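You operate a simulated robot arm through the tools that you are given. There is no shell and no other tool. Be economical: measure what you need, move in short steps, check, and stop when the job is done.

Carry out the task below with a simulated two-armed robot. There is one attempt and no reset: what you move stays moved.

## Task
Seal the cup in the sealer, add it to the big carrier and carry that to the numbered mat.
Fine: wind on fresh film first; slide the sealer tray out to take the cup, and leave it out. Set down upright: cup.

The check looks at the end state, three seconds after you hand in, the way a careful person would. Anything else that was tipped, shoved, dropped, spilled or broken makes it a failure. Lids that push on must go on centred and level and be pressed home; caps that screw on are set level and turned clockwise until they are tight.

## Robot
Two 6-joint arms with two-finger grippers on one trunk, on a base that drives. Base frame: it is fixed to the floor where the robot stands at the start and does not move with it; the origin is under the middle of the robot, x ahead of it, y to its left, z up; the surface under the hand at the start is at about z = 950. Lengths are in mm, angles in rad, forces in N, time in s.
The left shoulder is at the start at [70, 176, 1301], the right one opposite. With the tool pointing down near the work surface each hand reaches from about 460 to 800 mm from the robot's upright axis, wherever it stands, measured 20 degrees to its own side. Places, roughly: big carrier [1000, 750, 1000]; cup [1000, 750, 1000]; film clip [1000, 0, 1400]; film knob [1000, -100, 1500]; front right pocket of the big carrier [900, 700, 1000]; heat dial [1000, 300, 1000]; numbered mat [-1200, 1000, 1000]; sealer switch [1000, 300, 1000]; sealer tray [1000, 100, 1000]; zero key [1100, 300, 1000]. Payload 2.45 kg a hand.
The tool frame of a hand sits at the grasp point between the pads (the TCP): z along the fingers, y along the line on which they close. The tips reach 26 mm beyond it. Largest opening 96 mm; the body of the gripper starts 69 mm behind the TCP.
Orientation is that of the tool frame in the base frame, as a unit quaternion [x, y, z, w]. With the fingers straight down and closing along the base's y, the tool's x points along the base's -x, its y along +y and its z along -z.

## Interface
- The arms move only by the tool apply_moves. It takes "left_plan", "right_plan" or both (then of equal length, played together; a hand with none holds still); each is text: rows parted by semicolons, each of 7 numbers parted by spaces: the turn, a rotation vector about the tool's x, y, z in rad, then the shift along the tool's x, y, z in mm, then the finger opening in mm, from 0 to 96. In form: rx ry rz x y z jaw; .... A call has 1 to 10 rows; each row is the pose to reach, as a shift and turn from the pose commanded when the call began, along the tool's axes at that moment. A row lasts 0.2 s, in which the tool goes at most 50 mm and 0.15 rad; a call with a longer step from one row to the next is refused whole, and so is a gripper value outside its range. Where a pose cannot be reached the arm comes as near as it can. A force on the tool above 90 N (or 10 N above the force at the start of the call, whichever is more), or a blocked arm, ends the call early, and 0.2 s more pass. The fingers move at their own pace and stop on an object; they squeeze with about 43 N. The grip force told is the motor's: it shows also when the fingers shut on nothing. Time passes only in rows, and 0.2 s behind the last, so rows that repeat a pose let the fingers close. The reply holds the time, the measured pose of the TCP, the force on the tool along the base axes, the opening and the grip force, in the units named above and with some noise, with the torque about the TCP (base axes, N m) and any sound that the robot's microphone picked up, and new pictures: "pictures" is both (left out), scene, wrist or none (wrist: the cameras of the hands that moved).
- Cameras (640 x 400 px; columns grow to the right, rows downward): "scene" is now at [143.2, -6.9, 1655]; the picture's right is [-0.04, -1.00, 0.00], its down [-0.32, 0.01, -0.95] and it looks along [0.95, -0.03, -0.32] (base axes); focal length 234 px, centre (320, 200). "left" rides on the left gripper at [82, -3, -98] in its tool frame; the picture's right is [0.04, 1.00, 0.00], its down [-0.73, 0.03, -0.68] and it looks along [-0.68, 0.03, 0.73] (tool axes); focal length 256 px, centre (320, 200). "right" rides on the right gripper at [82, 3, -98] in its tool frame; the picture's right is [-0.04, 1.00, 0.00], its down [-0.73, -0.03, -0.68] and it looks along [-0.68, -0.03, 0.73] (tool axes); focal length 256 px, centre (320, 200).
- raise_lower(by): slides the trunk up (or, below 0, down) by that many mm; the arms and the scene camera ride with it, the base frame stays. It gives what a move gives, with no picture.
- steer(legs): drives the robot by 1 to 6 legs, each [ahead, left, turn to the left] in mm, mm and rad, along the robot's own axes; the way and the turn of a leg run together, so that a leg with both is an arc; at most 1500 mm and 3.142 rad a leg. The arms and the cameras ride along, it lands a little off, and it stops where it bumps. It gives what a move gives, and a new picture of the scene camera.
- head_to(pan, tilt): turns the head with the scene camera to pan (to the left, within 1.501 rad either way) and tilt (down, from -0.506 to 1.204), counted from straight ahead of the robot. It gives what a move gives, and a new picture of the scene camera.
- pixel_to_xyz(camera, pixels): for up to 12 pixels [column, row] of the newest picture of that camera ("zoom" is the newest enlarged one), the place [x, y, z] in the base frame of the surface seen there, good to about 3 mm, but the place of the scene camera against the robot may be out by one fixed shift of up to 12 mm in any direction. No time passes.
- enlarge(camera, box): a new picture of the part [left, top, right, bottom] of that camera's present view, enlarged. No time passes.
- hand_in(): hands the job in; it is judged then, once.

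Keep the steps short. Do not move on a guess: measure, check each grasp and each placing, and mend mistakes. In all there are 80 turns and 260 pictures (those below and enlarged ones count). Leave the grippers open and the arms clear of the work at the hand-in unless told otherwise, and finish with a single line.

The tools are called after "Call:" as a command line: name --argument value ..., lists and objects as JSON in quotes. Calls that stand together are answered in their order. apply_moves: Moves the arms, as the interface text tells. Its arguments: {"type":"object","properties":{"left_plan":{"type":"string"},"right_plan":{"type":"string"},"pictures":{"type":"string","enum":["both","scene","wrist","none"]}},"required":[]} The other tools are called the same way: raise_lower (by) slides the trunk up or down; steer (legs) drives the base; head_to (pan, tilt) turns the head that bears the scene camera; pixel_to_xyz (camera, pixels) gives the place of the surface under pixels of a picture; enlarge (camera, box) takes an enlarged picture of a part of a camera's view; hand_in () hands the job in.

At the start:

```text
t: 0.0
left_ee_pos: [576.3, 270.7, 1150.0]
left_ee_rot: [-0.001, 1.0, 0.0, 0.0]
left_ft_force: [-0.1, 0.4, -0.5]
left_ft_torque: [0.0, -0.05, -0.03]
left_opening: 95.9
left_grasp_force: 0.0
right_ee_pos: [434.9, -167.5, 1615.7]
right_ee_rot: [0.0, 1.0, 0.0, 0.001]
right_ft_force: [0.1, -0.3, -1.0]
right_ft_torque: [0.02, -0.04, -0.02]
right_opening: 96.1
right_grasp_force: 0.1
trunk travel left (down, up): [-786.0, 54.0]
robot x, y, heading: [0.8, -0.1, 0.001]
head pan, tilt: [-0.037, 0.325]
```

scene: 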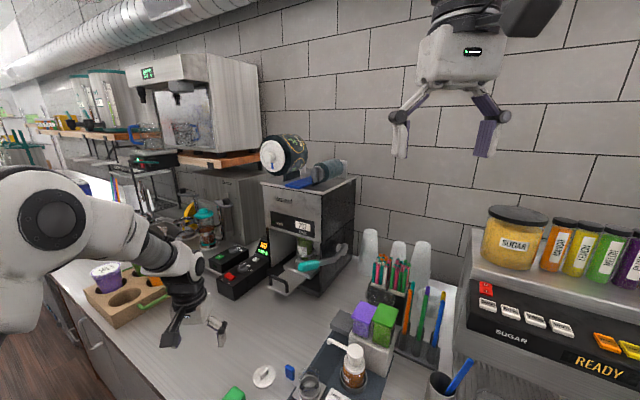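
right: 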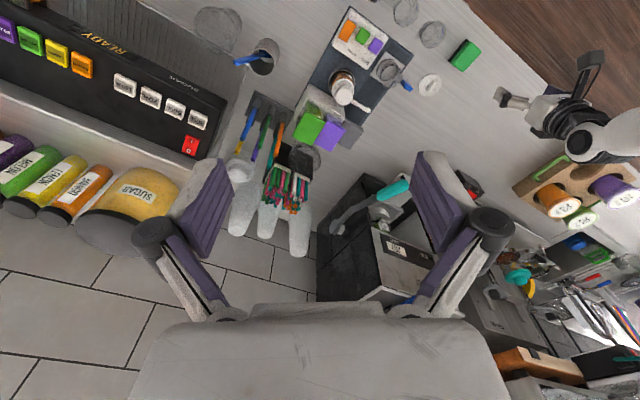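
left: 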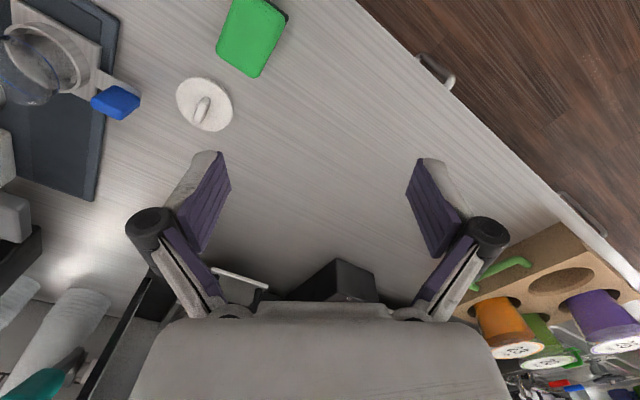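

I see the sealer in the middle (pixels 262-355, 140-295), with the carrier to its left at (125,290). I'll enlarge both areas.

Call:
enlarge --camera "scene" --box '[200, 120, 380, 310]'

Call:
enlarge --camera "scene" --box '[60, 180, 260, 350]'

```text
2.11 times, centred on (290, 215) of scene
```

zoom: 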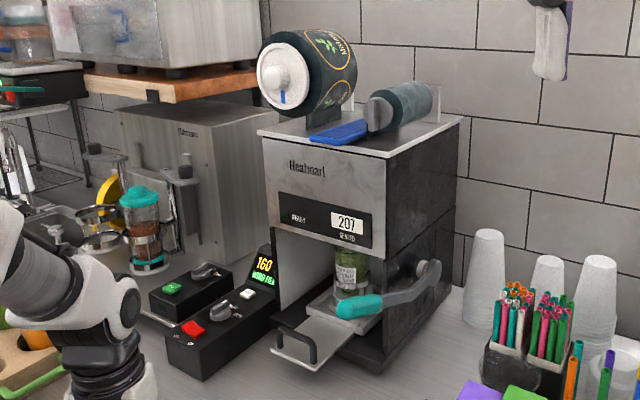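

```text
2.35 times, centred on (160, 265) of scene
```

zoom: 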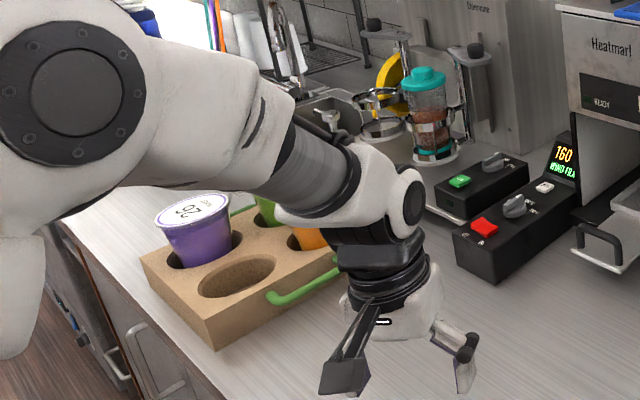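

Zooming in further on the sealer opening, control box and film roll.

Call:
enlarge --camera "scene" --box '[255, 215, 355, 300]'

Call:
enlarge --camera "scene" --box '[200, 220, 290, 300]'

Call:
enlarge --camera "scene" --box '[255, 125, 365, 200]'

Call:
pixel_to_xyz --camera "scene" --pixels '[[278, 156], [298, 183], [283, 290], [296, 228], [106, 270], [125, 298], [262, 187], [354, 180], [322, 263], [230, 278], [266, 247]]'

```text
4.71 times, centred on (305, 258) of scene
```

zoom: 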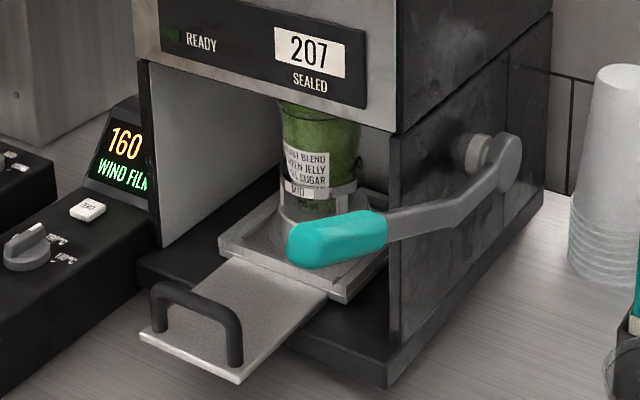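

```text
5.00 times, centred on (245, 260) of scene
```

zoom: 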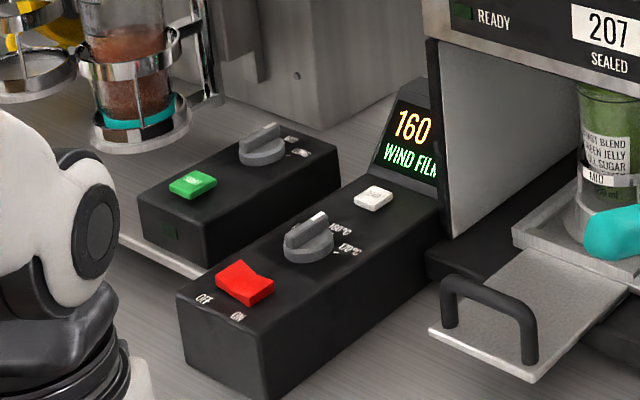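

```text
5.33 times, centred on (310, 162) of scene
```

zoom: 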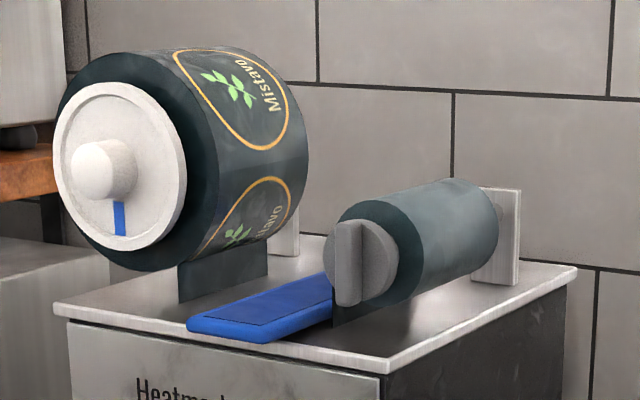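

```text
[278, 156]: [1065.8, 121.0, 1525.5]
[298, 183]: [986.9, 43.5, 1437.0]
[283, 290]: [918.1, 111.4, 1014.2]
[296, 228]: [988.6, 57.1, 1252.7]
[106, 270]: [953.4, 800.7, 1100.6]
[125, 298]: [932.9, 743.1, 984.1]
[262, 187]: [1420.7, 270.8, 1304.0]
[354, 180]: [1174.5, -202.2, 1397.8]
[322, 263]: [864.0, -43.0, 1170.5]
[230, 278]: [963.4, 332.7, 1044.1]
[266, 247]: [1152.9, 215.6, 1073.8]
```

The cup with a green drink is in the sealer, the display reads "160 WIND FILM". Looking to the left to see the carrier and the mats.

Call:
head_to --pan 0.6 --tilt 0.45

Call:
head_to --pan 1.5 --tilt 0.35

```text
t: 1.0
left_ee_pos: [576.7, 270.3, 1150.8]
left_ee_rot: [0.0, 1.0, 0.0, 0.0]
left_ft_force: [-0.4, -0.5, 0.8]
left_ft_torque: [-0.02, 0.04, -0.04]
left_opening: 95.9
left_grasp_force: 0.2
right_ee_pos: [435.3, -167.6, 1614.1]
right_ee_rot: [0.001, 1.0, 0.0, -0.001]
right_ft_force: [0.0, 0.2, 0.2]
right_ft_torque: [0.02, 0.02, 0.0]
right_opening: 96.1
right_grasp_force: 0.1
trunk travel left (down, up): [-786.0, 54.0]
robot x, y, heading: [-3.8, 0.1, -0.002]
head pan, tilt: [0.6, 0.45]
```

scene: 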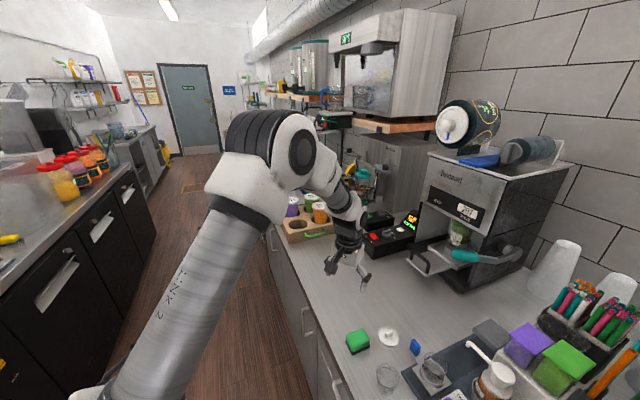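

```text
t: 2.2
left_ee_pos: [577.0, 270.4, 1148.5]
left_ee_rot: [0.0, 1.0, 0.0, 0.0]
left_ft_force: [0.3, -0.2, 0.5]
left_ft_torque: [0.01, -0.01, 0.01]
left_opening: 96.0
left_grasp_force: 0.1
right_ee_pos: [435.9, -167.5, 1615.5]
right_ee_rot: [0.001, 1.0, 0.001, 0.0]
right_ft_force: [0.3, 1.1, 0.0]
right_ft_torque: [0.01, -0.01, 0.01]
right_opening: 96.2
right_grasp_force: 0.1
trunk travel left (down, up): [-786.0, 54.0]
robot x, y, heading: [4.3, -0.7, 0.002]
head pan, tilt: [1.499, 0.351]
```

scene: 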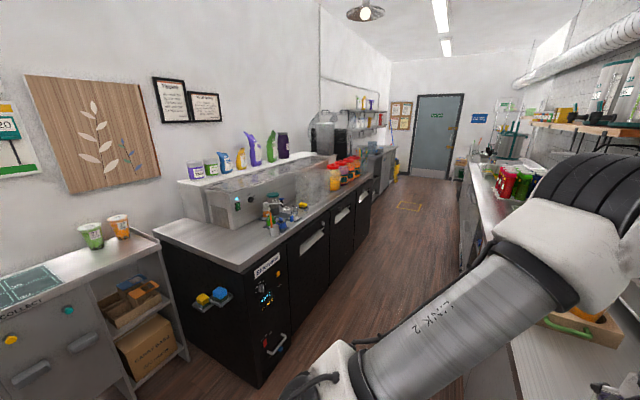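

Now looking back at the sealer and measuring the parts: knob, clip, lever, tray and counter edge.

Call:
head_to --pan 0.1 --tilt 0.5

```text
t: 3.8
left_ee_pos: [576.5, 270.5, 1149.3]
left_ee_rot: [0.0, 1.0, 0.0, 0.001]
left_ft_force: [-0.2, 0.3, -0.7]
left_ft_torque: [0.01, 0.01, 0.04]
left_opening: 96.2
left_grasp_force: 0.1
right_ee_pos: [435.8, -167.6, 1614.2]
right_ee_rot: [0.001, 1.0, 0.0, -0.001]
right_ft_force: [-0.1, 0.2, -1.1]
right_ft_torque: [-0.01, 0.01, -0.01]
right_opening: 95.9
right_grasp_force: 0.1
trunk travel left (down, up): [-786.0, 54.0]
robot x, y, heading: [-2.0, -0.9, -0.006]
head pan, tilt: [0.099, 0.499]
```

scene: 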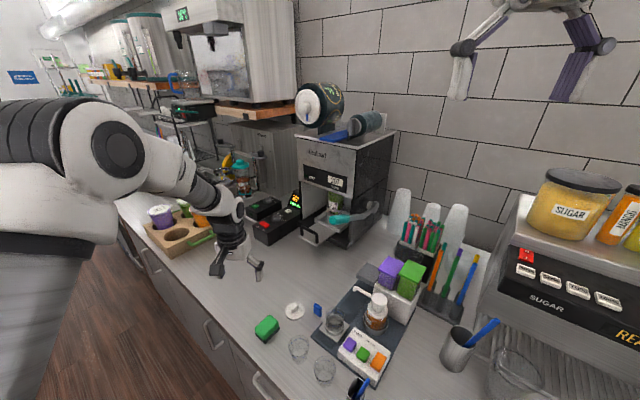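

Call:
enlarge --camera "scene" --box '[280, 70, 410, 160]'

Call:
pixel_to_xyz --camera "scene" --pixels '[[357, 125], [309, 105], [335, 137], [321, 141], [297, 130], [340, 219], [368, 208], [312, 238], [270, 370], [195, 310], [334, 203], [345, 160]]'

```text
4.44 times, centred on (345, 115) of scene
```

zoom: 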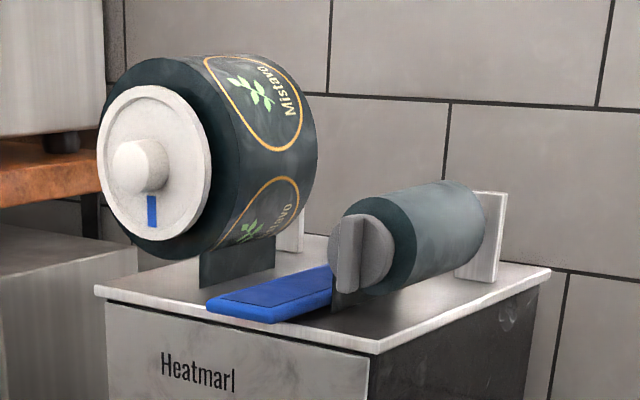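

```text
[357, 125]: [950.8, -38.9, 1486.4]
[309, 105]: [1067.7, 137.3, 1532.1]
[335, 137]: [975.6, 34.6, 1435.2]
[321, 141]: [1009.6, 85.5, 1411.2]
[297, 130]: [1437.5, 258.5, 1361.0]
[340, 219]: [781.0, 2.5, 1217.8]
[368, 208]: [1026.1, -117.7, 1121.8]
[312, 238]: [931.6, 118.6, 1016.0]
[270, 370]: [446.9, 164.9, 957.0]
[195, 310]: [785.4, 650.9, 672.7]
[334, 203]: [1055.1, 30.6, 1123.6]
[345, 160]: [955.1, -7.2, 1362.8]
```

Call:
pixel_to_xyz --camera "zoom" --pixels '[[346, 255], [346, 225], [346, 285], [378, 250], [268, 316], [240, 300], [312, 275], [210, 295], [440, 230], [150, 210], [380, 352], [140, 160]]'

Call:
enlarge --camera "scene" --box '[250, 180, 390, 270]'

Call:
pixel_to_xyz --camera "zoom" --pixels '[[380, 178], [410, 176], [330, 175], [525, 140], [290, 247], [150, 205], [65, 225], [185, 150], [380, 90], [385, 118], [235, 240], [300, 270]]'

```text
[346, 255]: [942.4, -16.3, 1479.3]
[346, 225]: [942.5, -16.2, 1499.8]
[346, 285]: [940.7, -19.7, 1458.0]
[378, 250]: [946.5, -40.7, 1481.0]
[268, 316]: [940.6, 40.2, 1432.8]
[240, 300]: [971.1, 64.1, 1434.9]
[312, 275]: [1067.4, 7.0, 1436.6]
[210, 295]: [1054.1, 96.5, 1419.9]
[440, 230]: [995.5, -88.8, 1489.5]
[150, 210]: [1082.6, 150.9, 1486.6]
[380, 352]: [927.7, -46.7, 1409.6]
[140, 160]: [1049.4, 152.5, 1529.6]
```

```text
4.44 times, centred on (320, 225) of scene
```

zoom: 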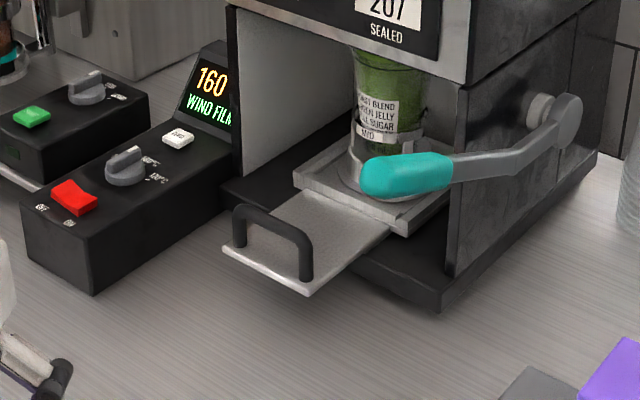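

```text
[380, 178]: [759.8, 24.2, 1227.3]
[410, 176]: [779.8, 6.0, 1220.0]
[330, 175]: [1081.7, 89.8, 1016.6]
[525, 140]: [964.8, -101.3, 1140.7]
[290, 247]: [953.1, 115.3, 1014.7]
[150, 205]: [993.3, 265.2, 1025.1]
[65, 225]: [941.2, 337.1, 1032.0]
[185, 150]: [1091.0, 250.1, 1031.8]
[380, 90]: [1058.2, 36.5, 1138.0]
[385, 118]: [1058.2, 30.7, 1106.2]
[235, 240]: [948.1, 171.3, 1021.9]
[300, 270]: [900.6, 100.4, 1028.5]
```

Call:
pixel_to_xyz --camera "scene" --pixels '[[180, 285], [205, 312], [228, 345], [250, 375], [118, 198], [135, 225], [210, 320], [173, 215], [180, 235], [155, 258], [410, 60], [250, 50]]'

Call:
enlarge --camera "scene" --box '[100, 170, 270, 290]'

Call:
head_to --pan 0.1 --tilt 1.1

```text
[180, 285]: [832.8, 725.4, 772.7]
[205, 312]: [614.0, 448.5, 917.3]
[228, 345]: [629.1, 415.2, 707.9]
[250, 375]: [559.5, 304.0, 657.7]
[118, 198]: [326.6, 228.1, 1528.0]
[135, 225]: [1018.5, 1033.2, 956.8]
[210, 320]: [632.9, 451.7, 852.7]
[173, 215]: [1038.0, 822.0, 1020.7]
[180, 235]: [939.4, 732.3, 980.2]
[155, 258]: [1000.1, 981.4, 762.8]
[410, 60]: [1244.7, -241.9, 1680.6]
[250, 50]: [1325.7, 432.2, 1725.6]
```

```text
3.33 times, centred on (185, 230) of scene
```

zoom: 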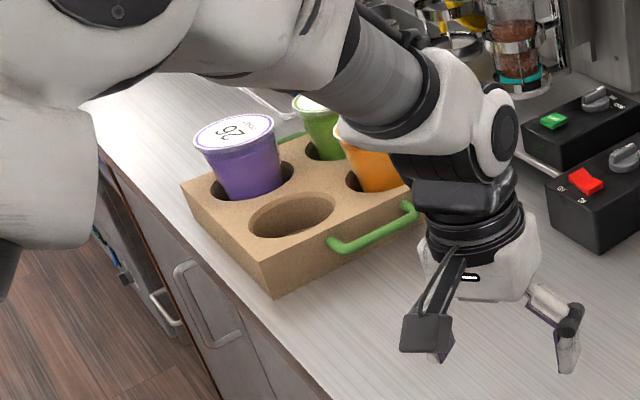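

```text
t: 4.8
left_ee_pos: [578.0, 270.0, 1150.3]
left_ee_rot: [0.0, 1.0, 0.001, 0.0]
left_ft_force: [0.1, 0.1, 0.4]
left_ft_torque: [0.0, 0.01, 0.0]
left_opening: 96.3
left_grasp_force: 0.0
right_ee_pos: [435.4, -166.9, 1614.9]
right_ee_rot: [0.0, 1.0, 0.0, 0.0]
right_ft_force: [-0.4, 0.0, 0.4]
right_ft_torque: [-0.02, 0.03, 0.01]
right_opening: 96.2
right_grasp_force: 0.0
trunk travel left (down, up): [-786.0, 54.0]
robot x, y, heading: [-3.2, 2.5, 0.0]
head pan, tilt: [0.099, 1.1]
```

scene: 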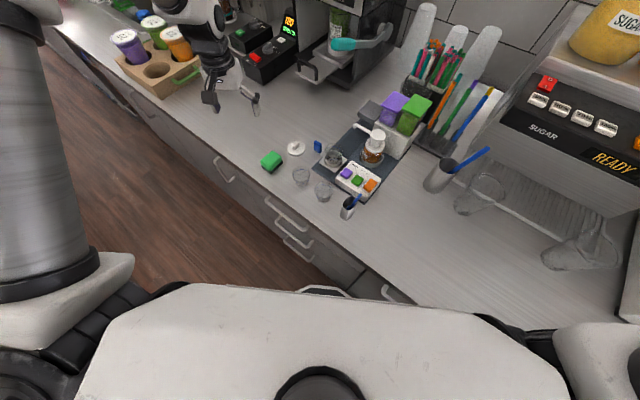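

Call:
pixel_to_xyz --camera "scene" --pixels '[[60, 40], [120, 90], [180, 138], [236, 180], [290, 218], [340, 250], [390, 278], [440, 300], [322, 65], [355, 85]]'

```text
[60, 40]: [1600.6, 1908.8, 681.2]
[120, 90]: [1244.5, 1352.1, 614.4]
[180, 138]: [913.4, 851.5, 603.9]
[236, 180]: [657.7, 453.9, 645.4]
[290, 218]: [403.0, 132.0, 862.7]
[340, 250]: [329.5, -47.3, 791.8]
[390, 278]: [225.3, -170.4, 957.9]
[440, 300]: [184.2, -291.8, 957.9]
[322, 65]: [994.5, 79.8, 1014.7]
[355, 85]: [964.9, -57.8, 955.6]
```

The counter and sealer are turned about -0.57 rad from my heading. I'll raise the left hand so it clears everything before driving.

Call:
apply_moves --left_plan "0 0 0 0 0 -50 96; 0 0 0 0 0 -100 96; 0 0 0 0 0 -150 96; 0 0 0 0 0 -200 96; 0 0 0 0 0 -250 96" --pictures "none"

Call:
steer --legs '[[0, 0, -0.571], [0, 560, 0]]'

Call:
head_to --pan 0.0 --tilt 0.45

```text
t: 6.0
left_ee_pos: [576.2, 268.4, 1401.0]
left_ee_rot: [0.001, 1.0, 0.0, 0.0]
left_ft_force: [-1.1, 0.2, -0.5]
left_ft_torque: [0.02, -0.01, -0.01]
left_opening: 95.7
left_grasp_force: 0.1
right_ee_pos: [433.7, -167.3, 1614.4]
right_ee_rot: [0.0, 1.0, 0.001, 0.0]
right_ft_force: [-1.0, 0.6, 0.3]
right_ft_torque: [0.0, -0.04, -0.04]
right_opening: 96.1
right_grasp_force: 0.1
trunk travel left (down, up): [-786.0, 54.0]
robot x, y, heading: [-0.1, -2.0, 0.001]
head pan, tilt: [0.099, 1.1]
```

```text
t: 10.7
left_ee_pos: [926.4, 369.8, 1398.9]
left_ee_rot: [0.283, 0.959, 0.002, 0.0]
left_ft_force: [-0.1, -0.7, 0.2]
left_ft_torque: [0.04, 0.02, -0.03]
left_opening: 96.3
left_grasp_force: 0.0
right_ee_pos: [571.9, 81.8, 1614.0]
right_ee_rot: [0.282, 0.959, 0.001, 0.0]
right_ft_force: [-0.8, 0.3, 0.2]
right_ft_torque: [0.03, 0.02, -0.01]
right_opening: 96.0
right_grasp_force: 0.1
trunk travel left (down, up): [-786.0, 54.0]
robot x, y, heading: [296.5, 456.6, -0.574]
head pan, tilt: [0.099, 1.1]
```

scene: 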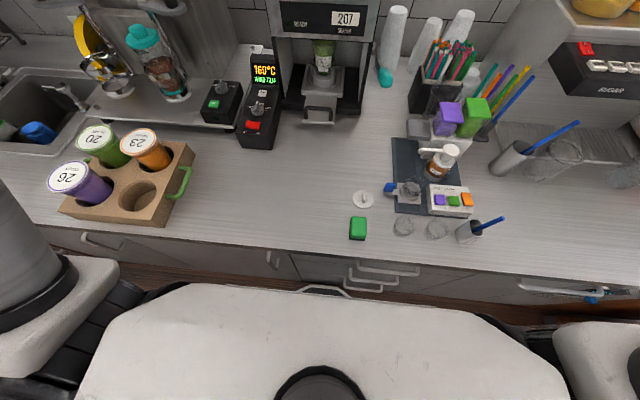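

```text
t: 11.7
left_ee_pos: [926.9, 371.4, 1400.3]
left_ee_rot: [0.283, 0.959, -0.001, 0.001]
left_ft_force: [0.3, -0.3, -0.3]
left_ft_torque: [-0.04, -0.01, -0.01]
left_opening: 96.2
left_grasp_force: 0.1
right_ee_pos: [572.1, 82.0, 1614.9]
right_ee_rot: [0.282, 0.959, 0.0, 0.0]
right_ft_force: [-0.2, 1.0, -0.3]
right_ft_torque: [0.0, 0.0, -0.01]
right_opening: 96.1
right_grasp_force: 0.0
trunk travel left (down, up): [-786.0, 54.0]
robot x, y, heading: [296.1, 456.8, -0.571]
head pan, tilt: [0.0, 0.45]
```

scene: 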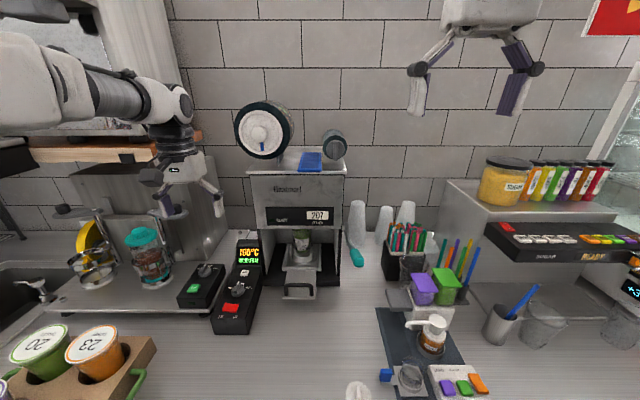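

Now square with the sealer. Zooming on the film gear and the controls.

Call:
enlarge --camera "scene" --box '[225, 90, 365, 180]'

Call:
pixel_to_xyz --camera "zoom" --pixels '[[490, 245], [490, 225], [490, 270], [510, 245], [475, 245], [385, 300], [345, 355], [430, 355], [360, 290], [420, 290], [540, 390], [175, 190]]'

Call:
enlarge --camera "scene" --box '[170, 215, 370, 345]'

Call:
pixel_to_xyz --camera "zoom" --pixels '[[190, 295], [215, 235], [248, 180], [245, 120], [415, 225], [372, 222], [450, 222], [595, 135], [425, 85], [425, 130], [595, 160], [590, 100]]'

```text
4.44 times, centred on (295, 135) of scene
```

zoom: 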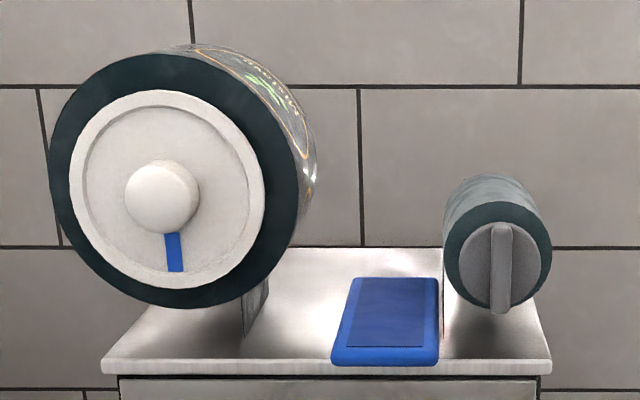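

```text
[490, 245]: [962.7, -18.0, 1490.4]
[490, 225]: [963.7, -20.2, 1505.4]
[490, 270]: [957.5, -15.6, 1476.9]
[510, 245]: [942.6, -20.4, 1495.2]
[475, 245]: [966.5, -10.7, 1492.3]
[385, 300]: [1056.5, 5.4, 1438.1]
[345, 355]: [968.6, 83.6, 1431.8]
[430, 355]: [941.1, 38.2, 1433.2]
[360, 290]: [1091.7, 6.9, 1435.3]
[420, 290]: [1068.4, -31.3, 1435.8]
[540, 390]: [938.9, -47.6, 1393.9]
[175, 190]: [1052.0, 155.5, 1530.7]
```

```text
3.08 times, centred on (270, 280) of scene
```

zoom: 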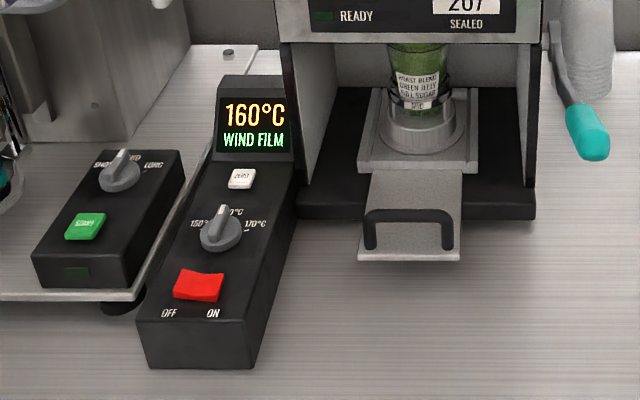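

```text
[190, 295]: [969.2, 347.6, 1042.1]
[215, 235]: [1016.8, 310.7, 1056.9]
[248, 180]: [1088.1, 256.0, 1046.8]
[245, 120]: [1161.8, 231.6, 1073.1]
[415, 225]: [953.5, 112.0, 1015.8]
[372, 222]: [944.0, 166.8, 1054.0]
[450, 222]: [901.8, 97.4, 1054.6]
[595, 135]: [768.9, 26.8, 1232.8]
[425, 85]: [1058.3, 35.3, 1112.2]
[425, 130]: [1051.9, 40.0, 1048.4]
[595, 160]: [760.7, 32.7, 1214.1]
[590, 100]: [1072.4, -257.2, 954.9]
```

Call:
enlarge --camera "scene" --box '[280, 205, 330, 260]'

Call:
enlarge --camera "scene" --box '[215, 235, 270, 310]'

```text
7.27 times, centred on (305, 232) of scene
```

zoom: 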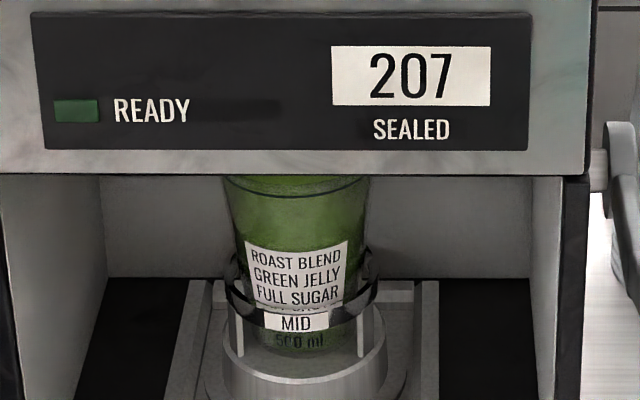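

```text
5.33 times, centred on (242, 272) of scene
```

zoom: 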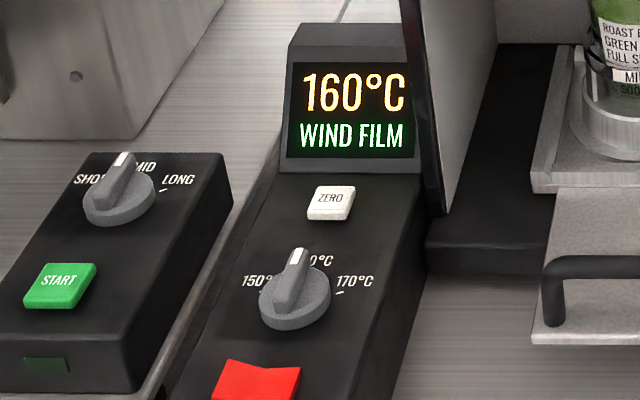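

The display says wind film; the dial sits at 160 °C, matching the "MID" print. I'll pitch the right hand forward and bring it in front of the blue clip, well clear of it.

Call:
apply_moves --right_plan "0 -0.15 0 -10 19 5 96; 0 -0.3 0 -20 38 10 96; 0 -0.45 0 -30 57 15 96; 0 -0.6 0 -40 76 20 96; 0 -0.75 0 -50 95 25 96; 0 -0.9 0 -60 114 30 96; 0 -1.05 0 -70 133 35 96; 0 -1.2 0 -80 152 40 96; 0 -1.35 0 -90 171 45 96; 0 -1.5 0 -100 190 54 96" --pictures "both"

```text
t: 13.9
left_ee_pos: [928.4, 369.8, 1398.5]
left_ee_rot: [0.283, 0.959, 0.001, 0.0]
left_ft_force: [0.0, -0.1, -0.5]
left_ft_torque: [0.0, -0.05, 0.02]
left_opening: 96.2
left_grasp_force: 0.1
right_ee_pos: [822.1, 12.2, 1631.4]
right_ee_rot: [0.231, 0.699, -0.171, 0.655]
right_ft_force: [0.1, -0.4, -0.7]
right_ft_torque: [-0.07, 0.11, 0.06]
right_opening: 96.0
right_grasp_force: 0.0
right hand out of reach, approached as far as the arm can: row 1, 2, 3, 4, 5, 6, 7, 8, 9, 10
trunk travel left (down, up): [-786.0, 54.0]
robot x, y, heading: [294.1, 458.2, -0.577]
head pan, tilt: [0.0, 0.45]
```

scene: 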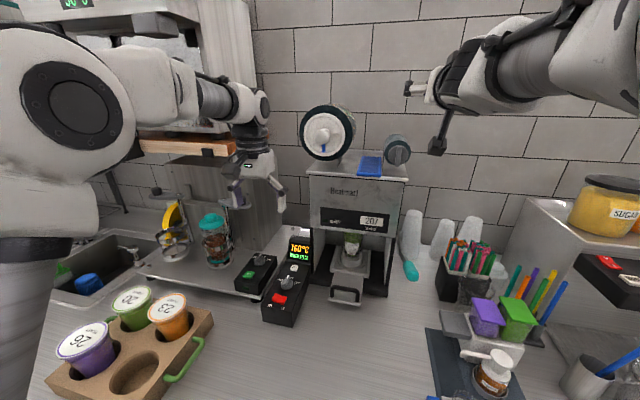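
right: 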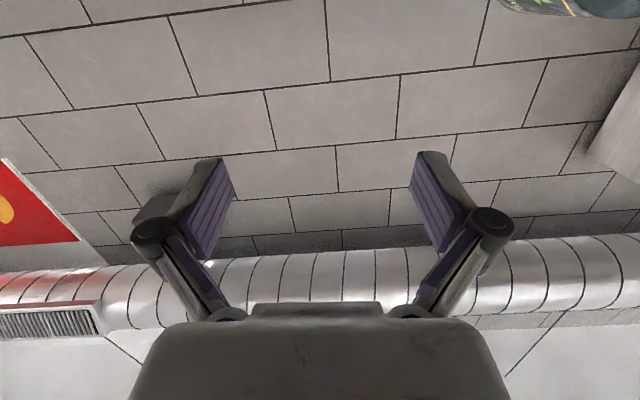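

The hand ended further out than asked (u≈685). I'll hold still one row to learn what the commanded pose is.

Call:
apply_moves --right_plan "0 0 0 0 0 0 96; 0 0 0 0 0 0 96" --pictures "scene"

Call:
pixel_to_xyz --camera "scene" --pixels '[[396, 150], [369, 165], [345, 295]]'

```text
t: 14.5
left_ee_pos: [927.8, 371.0, 1397.6]
left_ee_rot: [0.283, 0.959, 0.0, 0.0]
left_ft_force: [0.1, 0.1, -0.5]
left_ft_torque: [0.03, 0.04, -0.03]
left_opening: 95.8
left_grasp_force: 0.0
right_ee_pos: [821.4, 13.1, 1629.7]
right_ee_rot: [0.225, 0.7, -0.18, 0.653]
right_ft_force: [-0.1, 0.3, 0.3]
right_ft_torque: [0.0, 0.0, -0.01]
right_opening: 95.6
right_grasp_force: 0.0
trunk travel left (down, up): [-786.0, 54.0]
robot x, y, heading: [297.8, 457.9, -0.578]
head pan, tilt: [0.0, 0.45]
```

scene: 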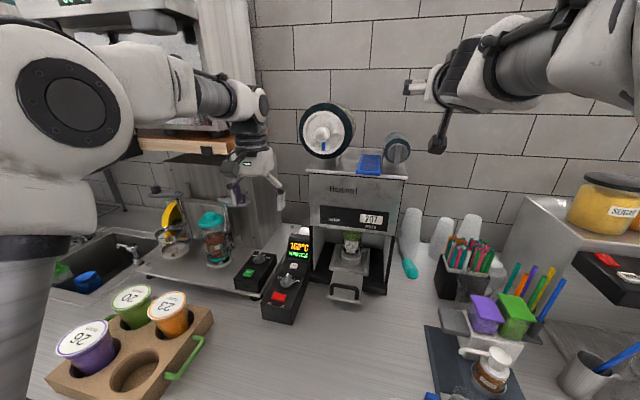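

```text
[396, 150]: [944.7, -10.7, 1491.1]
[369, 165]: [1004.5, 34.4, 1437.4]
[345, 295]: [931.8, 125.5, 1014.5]
```

The commanded pose is now the reached one. I'll roll the hand 90° (so the fingers close vertically) and bring it in line with the clip at a standoff.

Call:
apply_moves --right_plan "0 0 0.15 12 11 0 96; 0 0 0.3 24 22 0 96; 0 0 0.45 36 33 0 96; 0 0 0.6 48 44 0 96; 0 0 0.75 60 55 0 96; 0 0 0.9 72 66 0 96; 0 0 1.05 84 77 0 96; 0 0 1.2 96 88 0 96; 0 0 1.35 108 99 0 96; 0 0 1.5 120 112 0 96" --pictures "both"

```text
t: 16.9
left_ee_pos: [928.5, 370.4, 1396.9]
left_ee_rot: [0.282, 0.959, -0.001, -0.001]
left_ft_force: [0.4, 0.3, 0.5]
left_ft_torque: [0.01, 0.0, 0.02]
left_opening: 95.9
left_grasp_force: 0.1
right_ee_pos: [918.2, -39.4, 1592.5]
right_ee_rot: [0.652, 0.336, 0.315, 0.603]
right_ft_force: [0.6, -0.2, -0.6]
right_ft_torque: [-0.04, -0.01, 0.05]
right_opening: 95.9
right_grasp_force: 0.0
right hand out of reach, approached as far as the arm can: row 1, 2, 3, 4, 5, 6, 7, 8, 9, 10
trunk travel left (down, up): [-786.0, 54.0]
robot x, y, heading: [296.1, 459.3, -0.569]
head pan, tilt: [0.0, 0.45]
stopped in row 10 (right hand): the arm was blocked; the commanded pose is now the measured one
```

scene: 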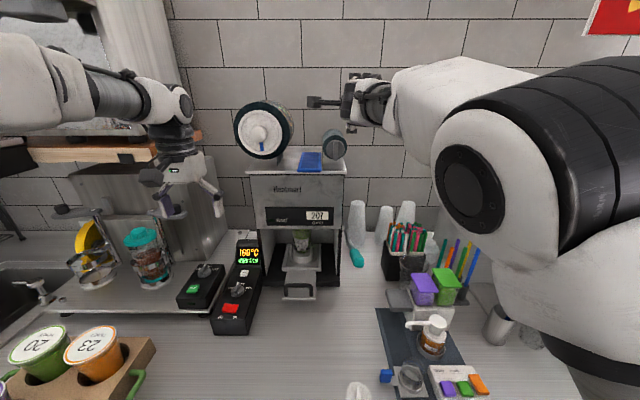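
right: 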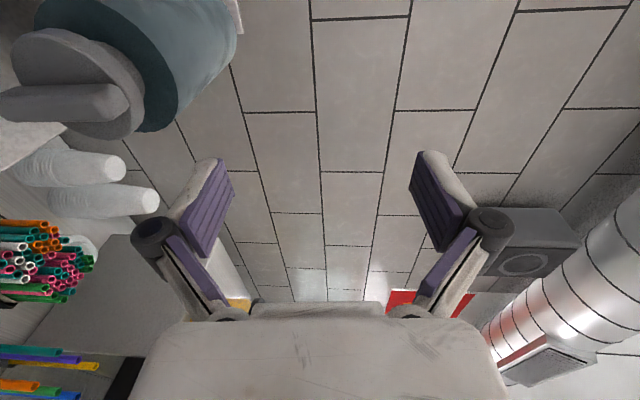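

The right arm took an awkward elbow pose and was blocked. I'll back the base straight away from the sealer, so the arm clears everything.

Call:
steer --legs '[[-200, 0, 0]]'

```text
t: 18.5
left_ee_pos: [761.7, 474.2, 1397.2]
left_ee_rot: [0.283, 0.959, 0.001, -0.002]
left_ft_force: [0.1, -0.5, -0.3]
left_ft_torque: [-0.01, 0.03, 0.0]
left_opening: 96.1
left_grasp_force: 0.1
right_ee_pos: [750.2, 66.2, 1589.9]
right_ee_rot: [0.653, 0.335, 0.312, 0.603]
right_ft_force: [0.3, 0.6, -0.4]
right_ft_torque: [0.03, -0.03, 0.01]
right_opening: 95.8
right_grasp_force: 0.1
trunk travel left (down, up): [-786.0, 54.0]
robot x, y, heading: [125.1, 566.5, -0.574]
head pan, tilt: [0.0, 0.45]
```

scene: 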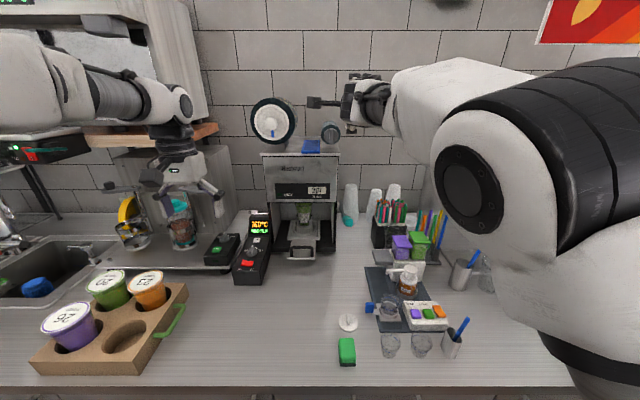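

Now in open space I test reaching a forward pose at a lower height and further to the right.

Call:
apply_moves --right_plan "0 0 0 -20 -30 0 96; 0 0 0 -40 -60 0 96; 0 0 0 -60 -90 0 96; 0 0 0 -80 -120 0 96; 0 0 0 -100 -150 0 96" --pictures "scene"

```text
t: 19.7
left_ee_pos: [760.3, 474.2, 1397.5]
left_ee_rot: [0.284, 0.959, 0.002, -0.001]
left_ft_force: [-0.4, 0.3, -0.8]
left_ft_torque: [0.04, 0.01, 0.03]
left_opening: 96.1
left_grasp_force: 0.1
right_ee_pos: [752.6, 29.7, 1529.8]
right_ee_rot: [0.664, 0.378, 0.327, 0.556]
right_ft_force: [-0.1, -1.3, -0.4]
right_ft_torque: [0.02, -0.01, 0.02]
right_opening: 95.9
right_grasp_force: 0.1
right hand out of reach, approached as far as the arm can: row 1, 2, 3, 4, 5
trunk travel left (down, up): [-786.0, 54.0]
robot x, y, heading: [131.8, 570.0, -0.573]
head pan, tilt: [0.0, 0.45]
```

scene: 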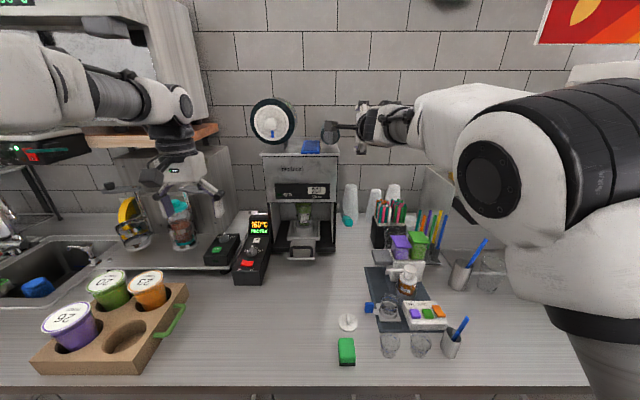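

Probably a wrist limit in this roll direction. I'll unroll here in open space and see whether the plain forward pose is reachable.

Call:
apply_moves --right_plan "0 0 -0.15 0 0 0 96; 0 0 -0.3 0 0 0 96; 0 0 -0.45 0 0 0 96; 0 0 -0.6 0 0 0 96; 0 0 -0.75 0 0 0 96; 0 0 -0.9 0 0 0 96; 0 0 -1.05 0 0 0 96; 0 0 -1.2 0 0 0 96; 0 0 -1.35 0 0 0 96; 0 0 -1.5 0 0 0 96" --pictures "scene"

```text
t: 21.9
left_ee_pos: [758.6, 476.6, 1398.3]
left_ee_rot: [0.285, 0.959, 0.0, -0.001]
left_ft_force: [0.4, -0.1, 0.3]
left_ft_torque: [-0.01, -0.02, -0.02]
left_opening: 95.8
left_grasp_force: 0.0
right_ee_pos: [750.9, 34.0, 1530.7]
right_ee_rot: [0.227, 0.73, -0.14, 0.629]
right_ft_force: [0.6, -0.1, -0.1]
right_ft_torque: [0.0, 0.01, 0.01]
right_opening: 96.3
right_grasp_force: 0.1
trunk travel left (down, up): [-786.0, 54.0]
robot x, y, heading: [125.7, 565.0, -0.578]
head pan, tilt: [0.0, 0.45]
```

scene: 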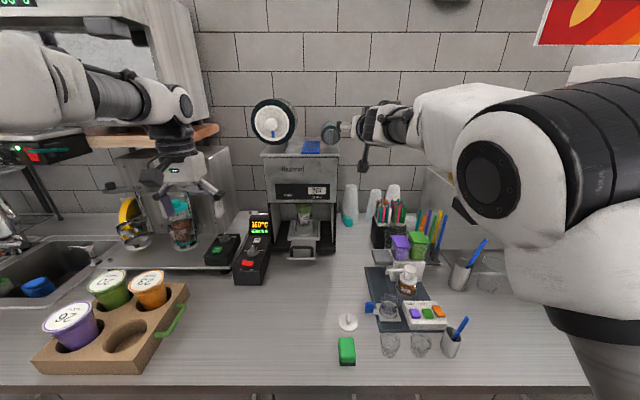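

The plain forward pose is reachable here. Before driving left, I'll measure obstacles near the left hand (shaker, wooden shelf, dispenser).

Call:
pixel_to_xyz --camera "scene" --pixels '[[180, 205], [185, 130], [40, 150], [125, 215], [205, 165], [232, 200], [110, 60], [66, 330], [127, 372], [180, 300], [308, 148], [330, 132]]'

```text
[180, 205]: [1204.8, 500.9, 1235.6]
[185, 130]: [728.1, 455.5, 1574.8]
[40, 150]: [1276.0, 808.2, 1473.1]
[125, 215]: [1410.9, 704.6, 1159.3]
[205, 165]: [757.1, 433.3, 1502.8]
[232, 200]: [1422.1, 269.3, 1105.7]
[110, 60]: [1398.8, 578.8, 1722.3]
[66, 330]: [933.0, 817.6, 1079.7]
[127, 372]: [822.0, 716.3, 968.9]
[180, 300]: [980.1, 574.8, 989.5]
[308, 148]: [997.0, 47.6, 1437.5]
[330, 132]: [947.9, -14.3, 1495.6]
```

Shaker and shelf are far enough. I shift the right hand to the right and level it, in free space.

Call:
apply_moves --right_plan "0 -0.05 0 13 -23 -8 60; 0 -0.09 0 26 -46 -15 20; 0 -0.13 0 39 -69 -22 0; 0 -0.17 0 52 -91 -30 0" --pictures "none"

```text
t: 22.9
left_ee_pos: [759.4, 479.5, 1399.6]
left_ee_rot: [0.283, 0.959, -0.002, 0.0]
left_ft_force: [-0.1, 0.5, 0.5]
left_ft_torque: [-0.04, 0.0, 0.01]
left_opening: 96.1
left_grasp_force: 0.1
right_ee_pos: [710.2, -42.2, 1504.9]
right_ee_rot: [0.225, 0.679, -0.195, 0.671]
right_ft_force: [0.7, 0.4, 0.6]
right_ft_torque: [-0.04, -0.01, -0.01]
right_opening: 0.2
right_grasp_force: 28.4
right hand out of reach, approached as far as the arm can: row 1, 2, 3, 4
trunk travel left (down, up): [-786.0, 54.0]
robot x, y, heading: [129.2, 565.5, -0.576]
head pan, tilt: [0.0, 0.45]
```

Call:
steer --legs '[[0, 224, 0], [125, 0, 0]]'

Call:
enlarge --camera "right" --box '[0, 0, 640, 400]'

```text
t: 25.4
left_ee_pos: [979.1, 595.6, 1399.1]
left_ee_rot: [0.285, 0.958, -0.001, 0.0]
left_ft_force: [-0.8, 0.5, -0.2]
left_ft_torque: [0.04, -0.02, 0.01]
left_opening: 96.1
left_grasp_force: 0.1
right_ee_pos: [929.5, 73.5, 1508.7]
right_ee_rot: [0.225, 0.679, -0.194, 0.672]
right_ft_force: [0.3, 0.2, 0.4]
right_ft_torque: [0.03, 0.01, -0.02]
right_opening: 0.0
right_grasp_force: 28.2
trunk travel left (down, up): [-786.0, 54.0]
robot x, y, heading: [348.9, 684.2, -0.573]
head pan, tilt: [0.0, 0.45]
```

scene: 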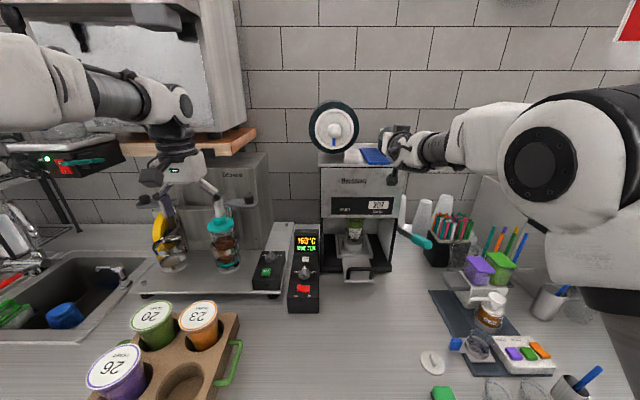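

```text
1.00 times, centred on (320, 200) of right (not enlarged: the box is as wide or as high as the picture)
```

zoom: 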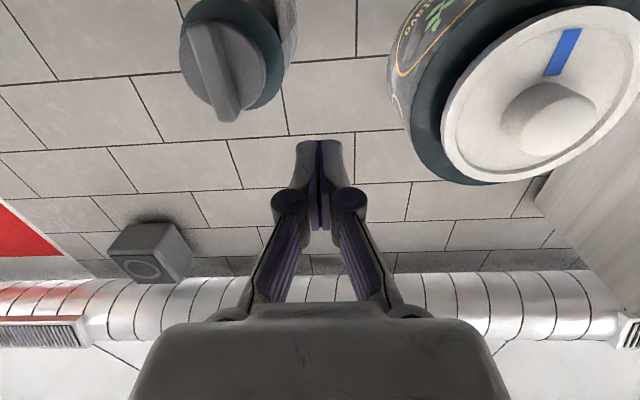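

Call:
pixel_to_xyz --camera "right" --pixels '[[212, 65], [200, 30], [228, 105], [180, 60], [255, 70], [320, 150]]'

Call:
enlarge --camera "scene" --box '[310, 90, 430, 180]'

Call:
pixel_to_xyz --camera "scene" --pixels '[[375, 163], [388, 163], [365, 152], [320, 170], [406, 170]]'

```text
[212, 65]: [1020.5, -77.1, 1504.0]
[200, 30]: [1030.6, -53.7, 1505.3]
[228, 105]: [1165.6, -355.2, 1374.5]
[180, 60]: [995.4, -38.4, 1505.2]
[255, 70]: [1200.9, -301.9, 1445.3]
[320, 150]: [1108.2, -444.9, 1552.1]
```

```text
4.44 times, centred on (370, 135) of scene
```

zoom: 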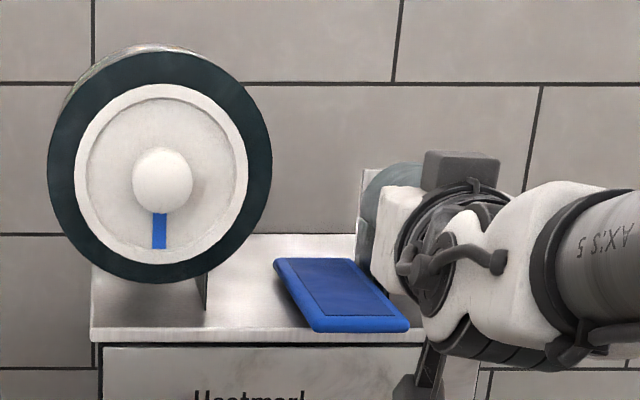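

```text
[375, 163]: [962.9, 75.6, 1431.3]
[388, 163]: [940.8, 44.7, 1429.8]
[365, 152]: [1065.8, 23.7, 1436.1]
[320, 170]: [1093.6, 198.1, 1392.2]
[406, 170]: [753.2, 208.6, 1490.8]
```

Call:
enlarge --camera "right" --box '[150, 0, 390, 150]'

Call:
pixel_to_xyz --camera "zoom" --pixels '[[165, 175], [140, 90], [205, 280], [95, 120], [270, 190], [120, 230], [240, 110], [180, 120]]'

```text
2.67 times, centred on (270, 75) of right
```

zoom: 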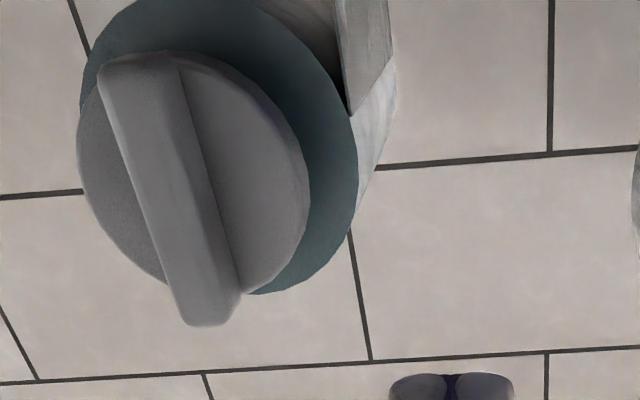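

```text
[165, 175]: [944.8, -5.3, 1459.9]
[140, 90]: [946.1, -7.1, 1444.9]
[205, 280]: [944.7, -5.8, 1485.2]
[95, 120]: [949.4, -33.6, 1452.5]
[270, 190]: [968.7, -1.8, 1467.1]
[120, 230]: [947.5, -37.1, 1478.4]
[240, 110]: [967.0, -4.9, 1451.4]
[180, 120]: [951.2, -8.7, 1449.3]
```

Wrist view gives the knob centre at about (945,-6,1466), so the scene camera reads roughly 12 mm off in y and z. I back off 45 mm and lower the hand to just below the clip's lip level.

Call:
steer --legs '[[-45, 0, 0]]'

Call:
apply_moves --right_plan "0 0 0 30 2 0 0; 0 0 0 60 4 0 0; 0 0 0 90 6 0 0; 0 0 0 120 8 0 0" --pictures "both"

```text
t: 26.4
left_ee_pos: [953.0, 610.7, 1392.2]
left_ee_rot: [0.284, 0.959, 0.002, -0.004]
left_ft_force: [0.8, -0.6, 0.2]
left_ft_torque: [0.09, 0.14, 0.01]
left_opening: 96.1
left_grasp_force: 0.0
right_ee_pos: [904.3, 88.4, 1497.0]
right_ee_rot: [0.226, 0.683, -0.193, 0.667]
right_ft_force: [1.7, -0.4, -1.4]
right_ft_torque: [-0.05, -0.04, -0.05]
right_opening: 0.0
right_grasp_force: 27.9
trunk travel left (down, up): [-786.0, 54.0]
robot x, y, heading: [313.8, 708.3, -0.578]
head pan, tilt: [0.0, 0.45]
```

scene: 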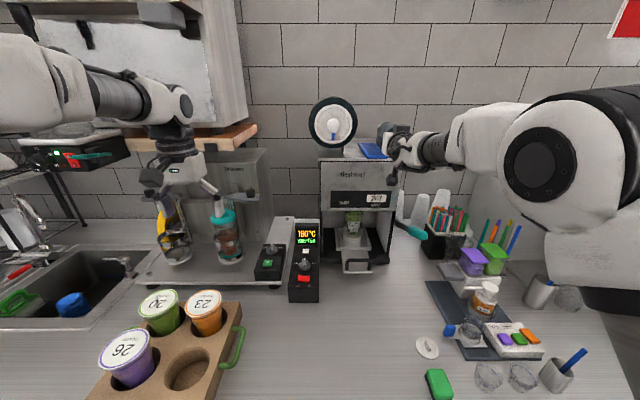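

```text
t: 27.4
left_ee_pos: [942.4, 617.9, 1399.8]
left_ee_rot: [0.284, 0.959, 0.0, 0.001]
left_ft_force: [0.3, -0.3, -0.5]
left_ft_torque: [0.03, -0.02, 0.0]
left_opening: 95.7
left_grasp_force: 0.0
right_ee_pos: [912.9, 87.4, 1393.5]
right_ee_rot: [0.223, 0.682, -0.211, 0.664]
right_ft_force: [0.8, 0.1, -0.6]
right_ft_torque: [0.0, 0.01, 0.01]
right_opening: 0.0
right_grasp_force: 28.4
right hand out of reach, approached as far as the arm can: row 1, 2, 3, 4
trunk travel left (down, up): [-786.0, 54.0]
robot x, y, heading: [312.0, 710.2, -0.575]
head pan, tilt: [0.0, 0.45]
```

scene: 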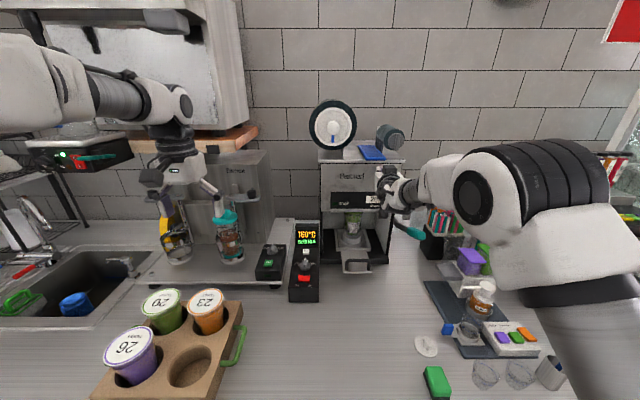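
right: 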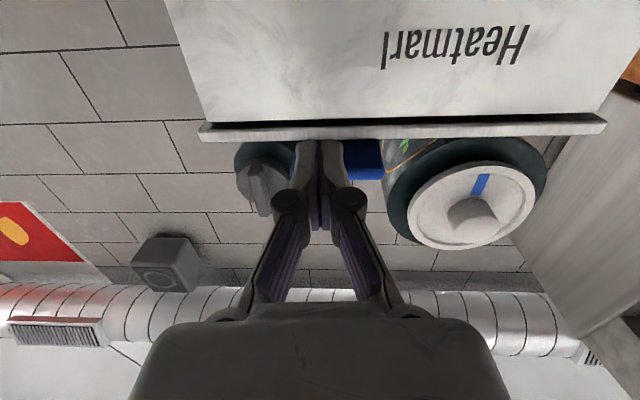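

Call:
enlarge --camera "right" --box '[230, 100, 430, 220]'

Call:
pixel_to_xyz --camera "zoom" --pixels '[[430, 165], [430, 225], [480, 175], [460, 240], [390, 140], [400, 100], [250, 80], [405, 200]]'

```text
3.20 times, centred on (330, 160) of right
```

zoom: 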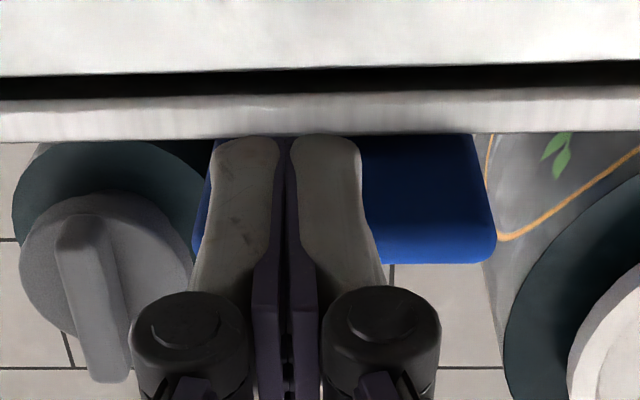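

```text
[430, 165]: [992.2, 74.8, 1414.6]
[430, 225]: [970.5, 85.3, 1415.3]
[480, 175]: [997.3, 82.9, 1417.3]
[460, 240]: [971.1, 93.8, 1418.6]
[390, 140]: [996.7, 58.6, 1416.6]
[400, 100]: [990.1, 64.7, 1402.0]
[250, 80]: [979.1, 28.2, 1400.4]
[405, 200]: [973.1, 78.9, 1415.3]
```

The clip underside is at z≈1415, its lip overhangs the slab by ~30 mm. I slide closed fingertips under the lip and push up gently.

Call:
apply_moves --right_plan "0 0 0 9 10 0 0; 0 0 0 9 10 20 0; 0 0 0 9 10 38 0; 0 0 0 -8 10 38 0; 0 0 0 -20 10 39 0; 0 0 0 -32 10 41 0; 0 0 0 -44 10 44 0; 0 0 0 -44 10 44 0" --pictures "both"

```text
t: 29.2
left_ee_pos: [942.8, 616.7, 1397.7]
left_ee_rot: [0.284, 0.959, 0.001, -0.001]
left_ft_force: [0.7, 0.4, -0.6]
left_ft_torque: [0.04, 0.03, 0.0]
left_opening: 95.9
left_grasp_force: 0.1
right_ee_pos: [959.2, 67.4, 1436.9]
right_ee_rot: [0.226, 0.679, -0.194, 0.671]
right_ft_force: [-0.6, 0.7, -1.0]
right_ft_torque: [-0.03, 0.02, 0.0]
right_opening: 0.0
right_grasp_force: 29.1
right hand out of reach, approached as far as the arm can: row 1, 2
trunk travel left (down, up): [-786.0, 54.0]
robot x, y, heading: [311.9, 707.7, -0.577]
head pan, tilt: [0.0, 0.45]
```

scene: 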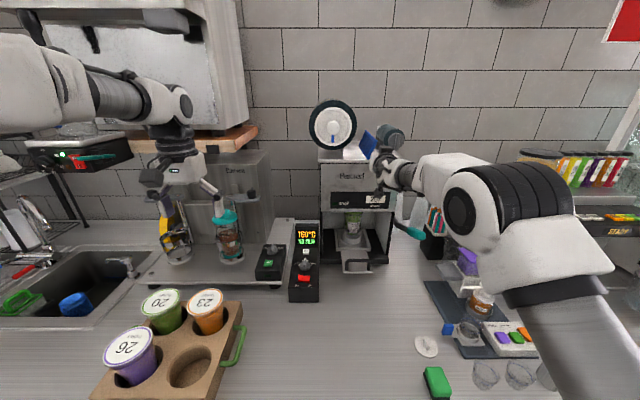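
right: 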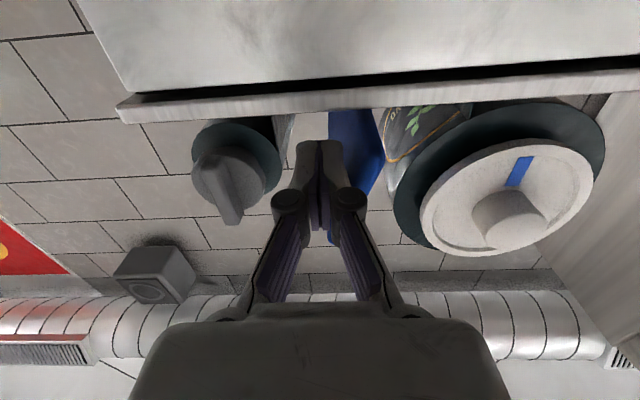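

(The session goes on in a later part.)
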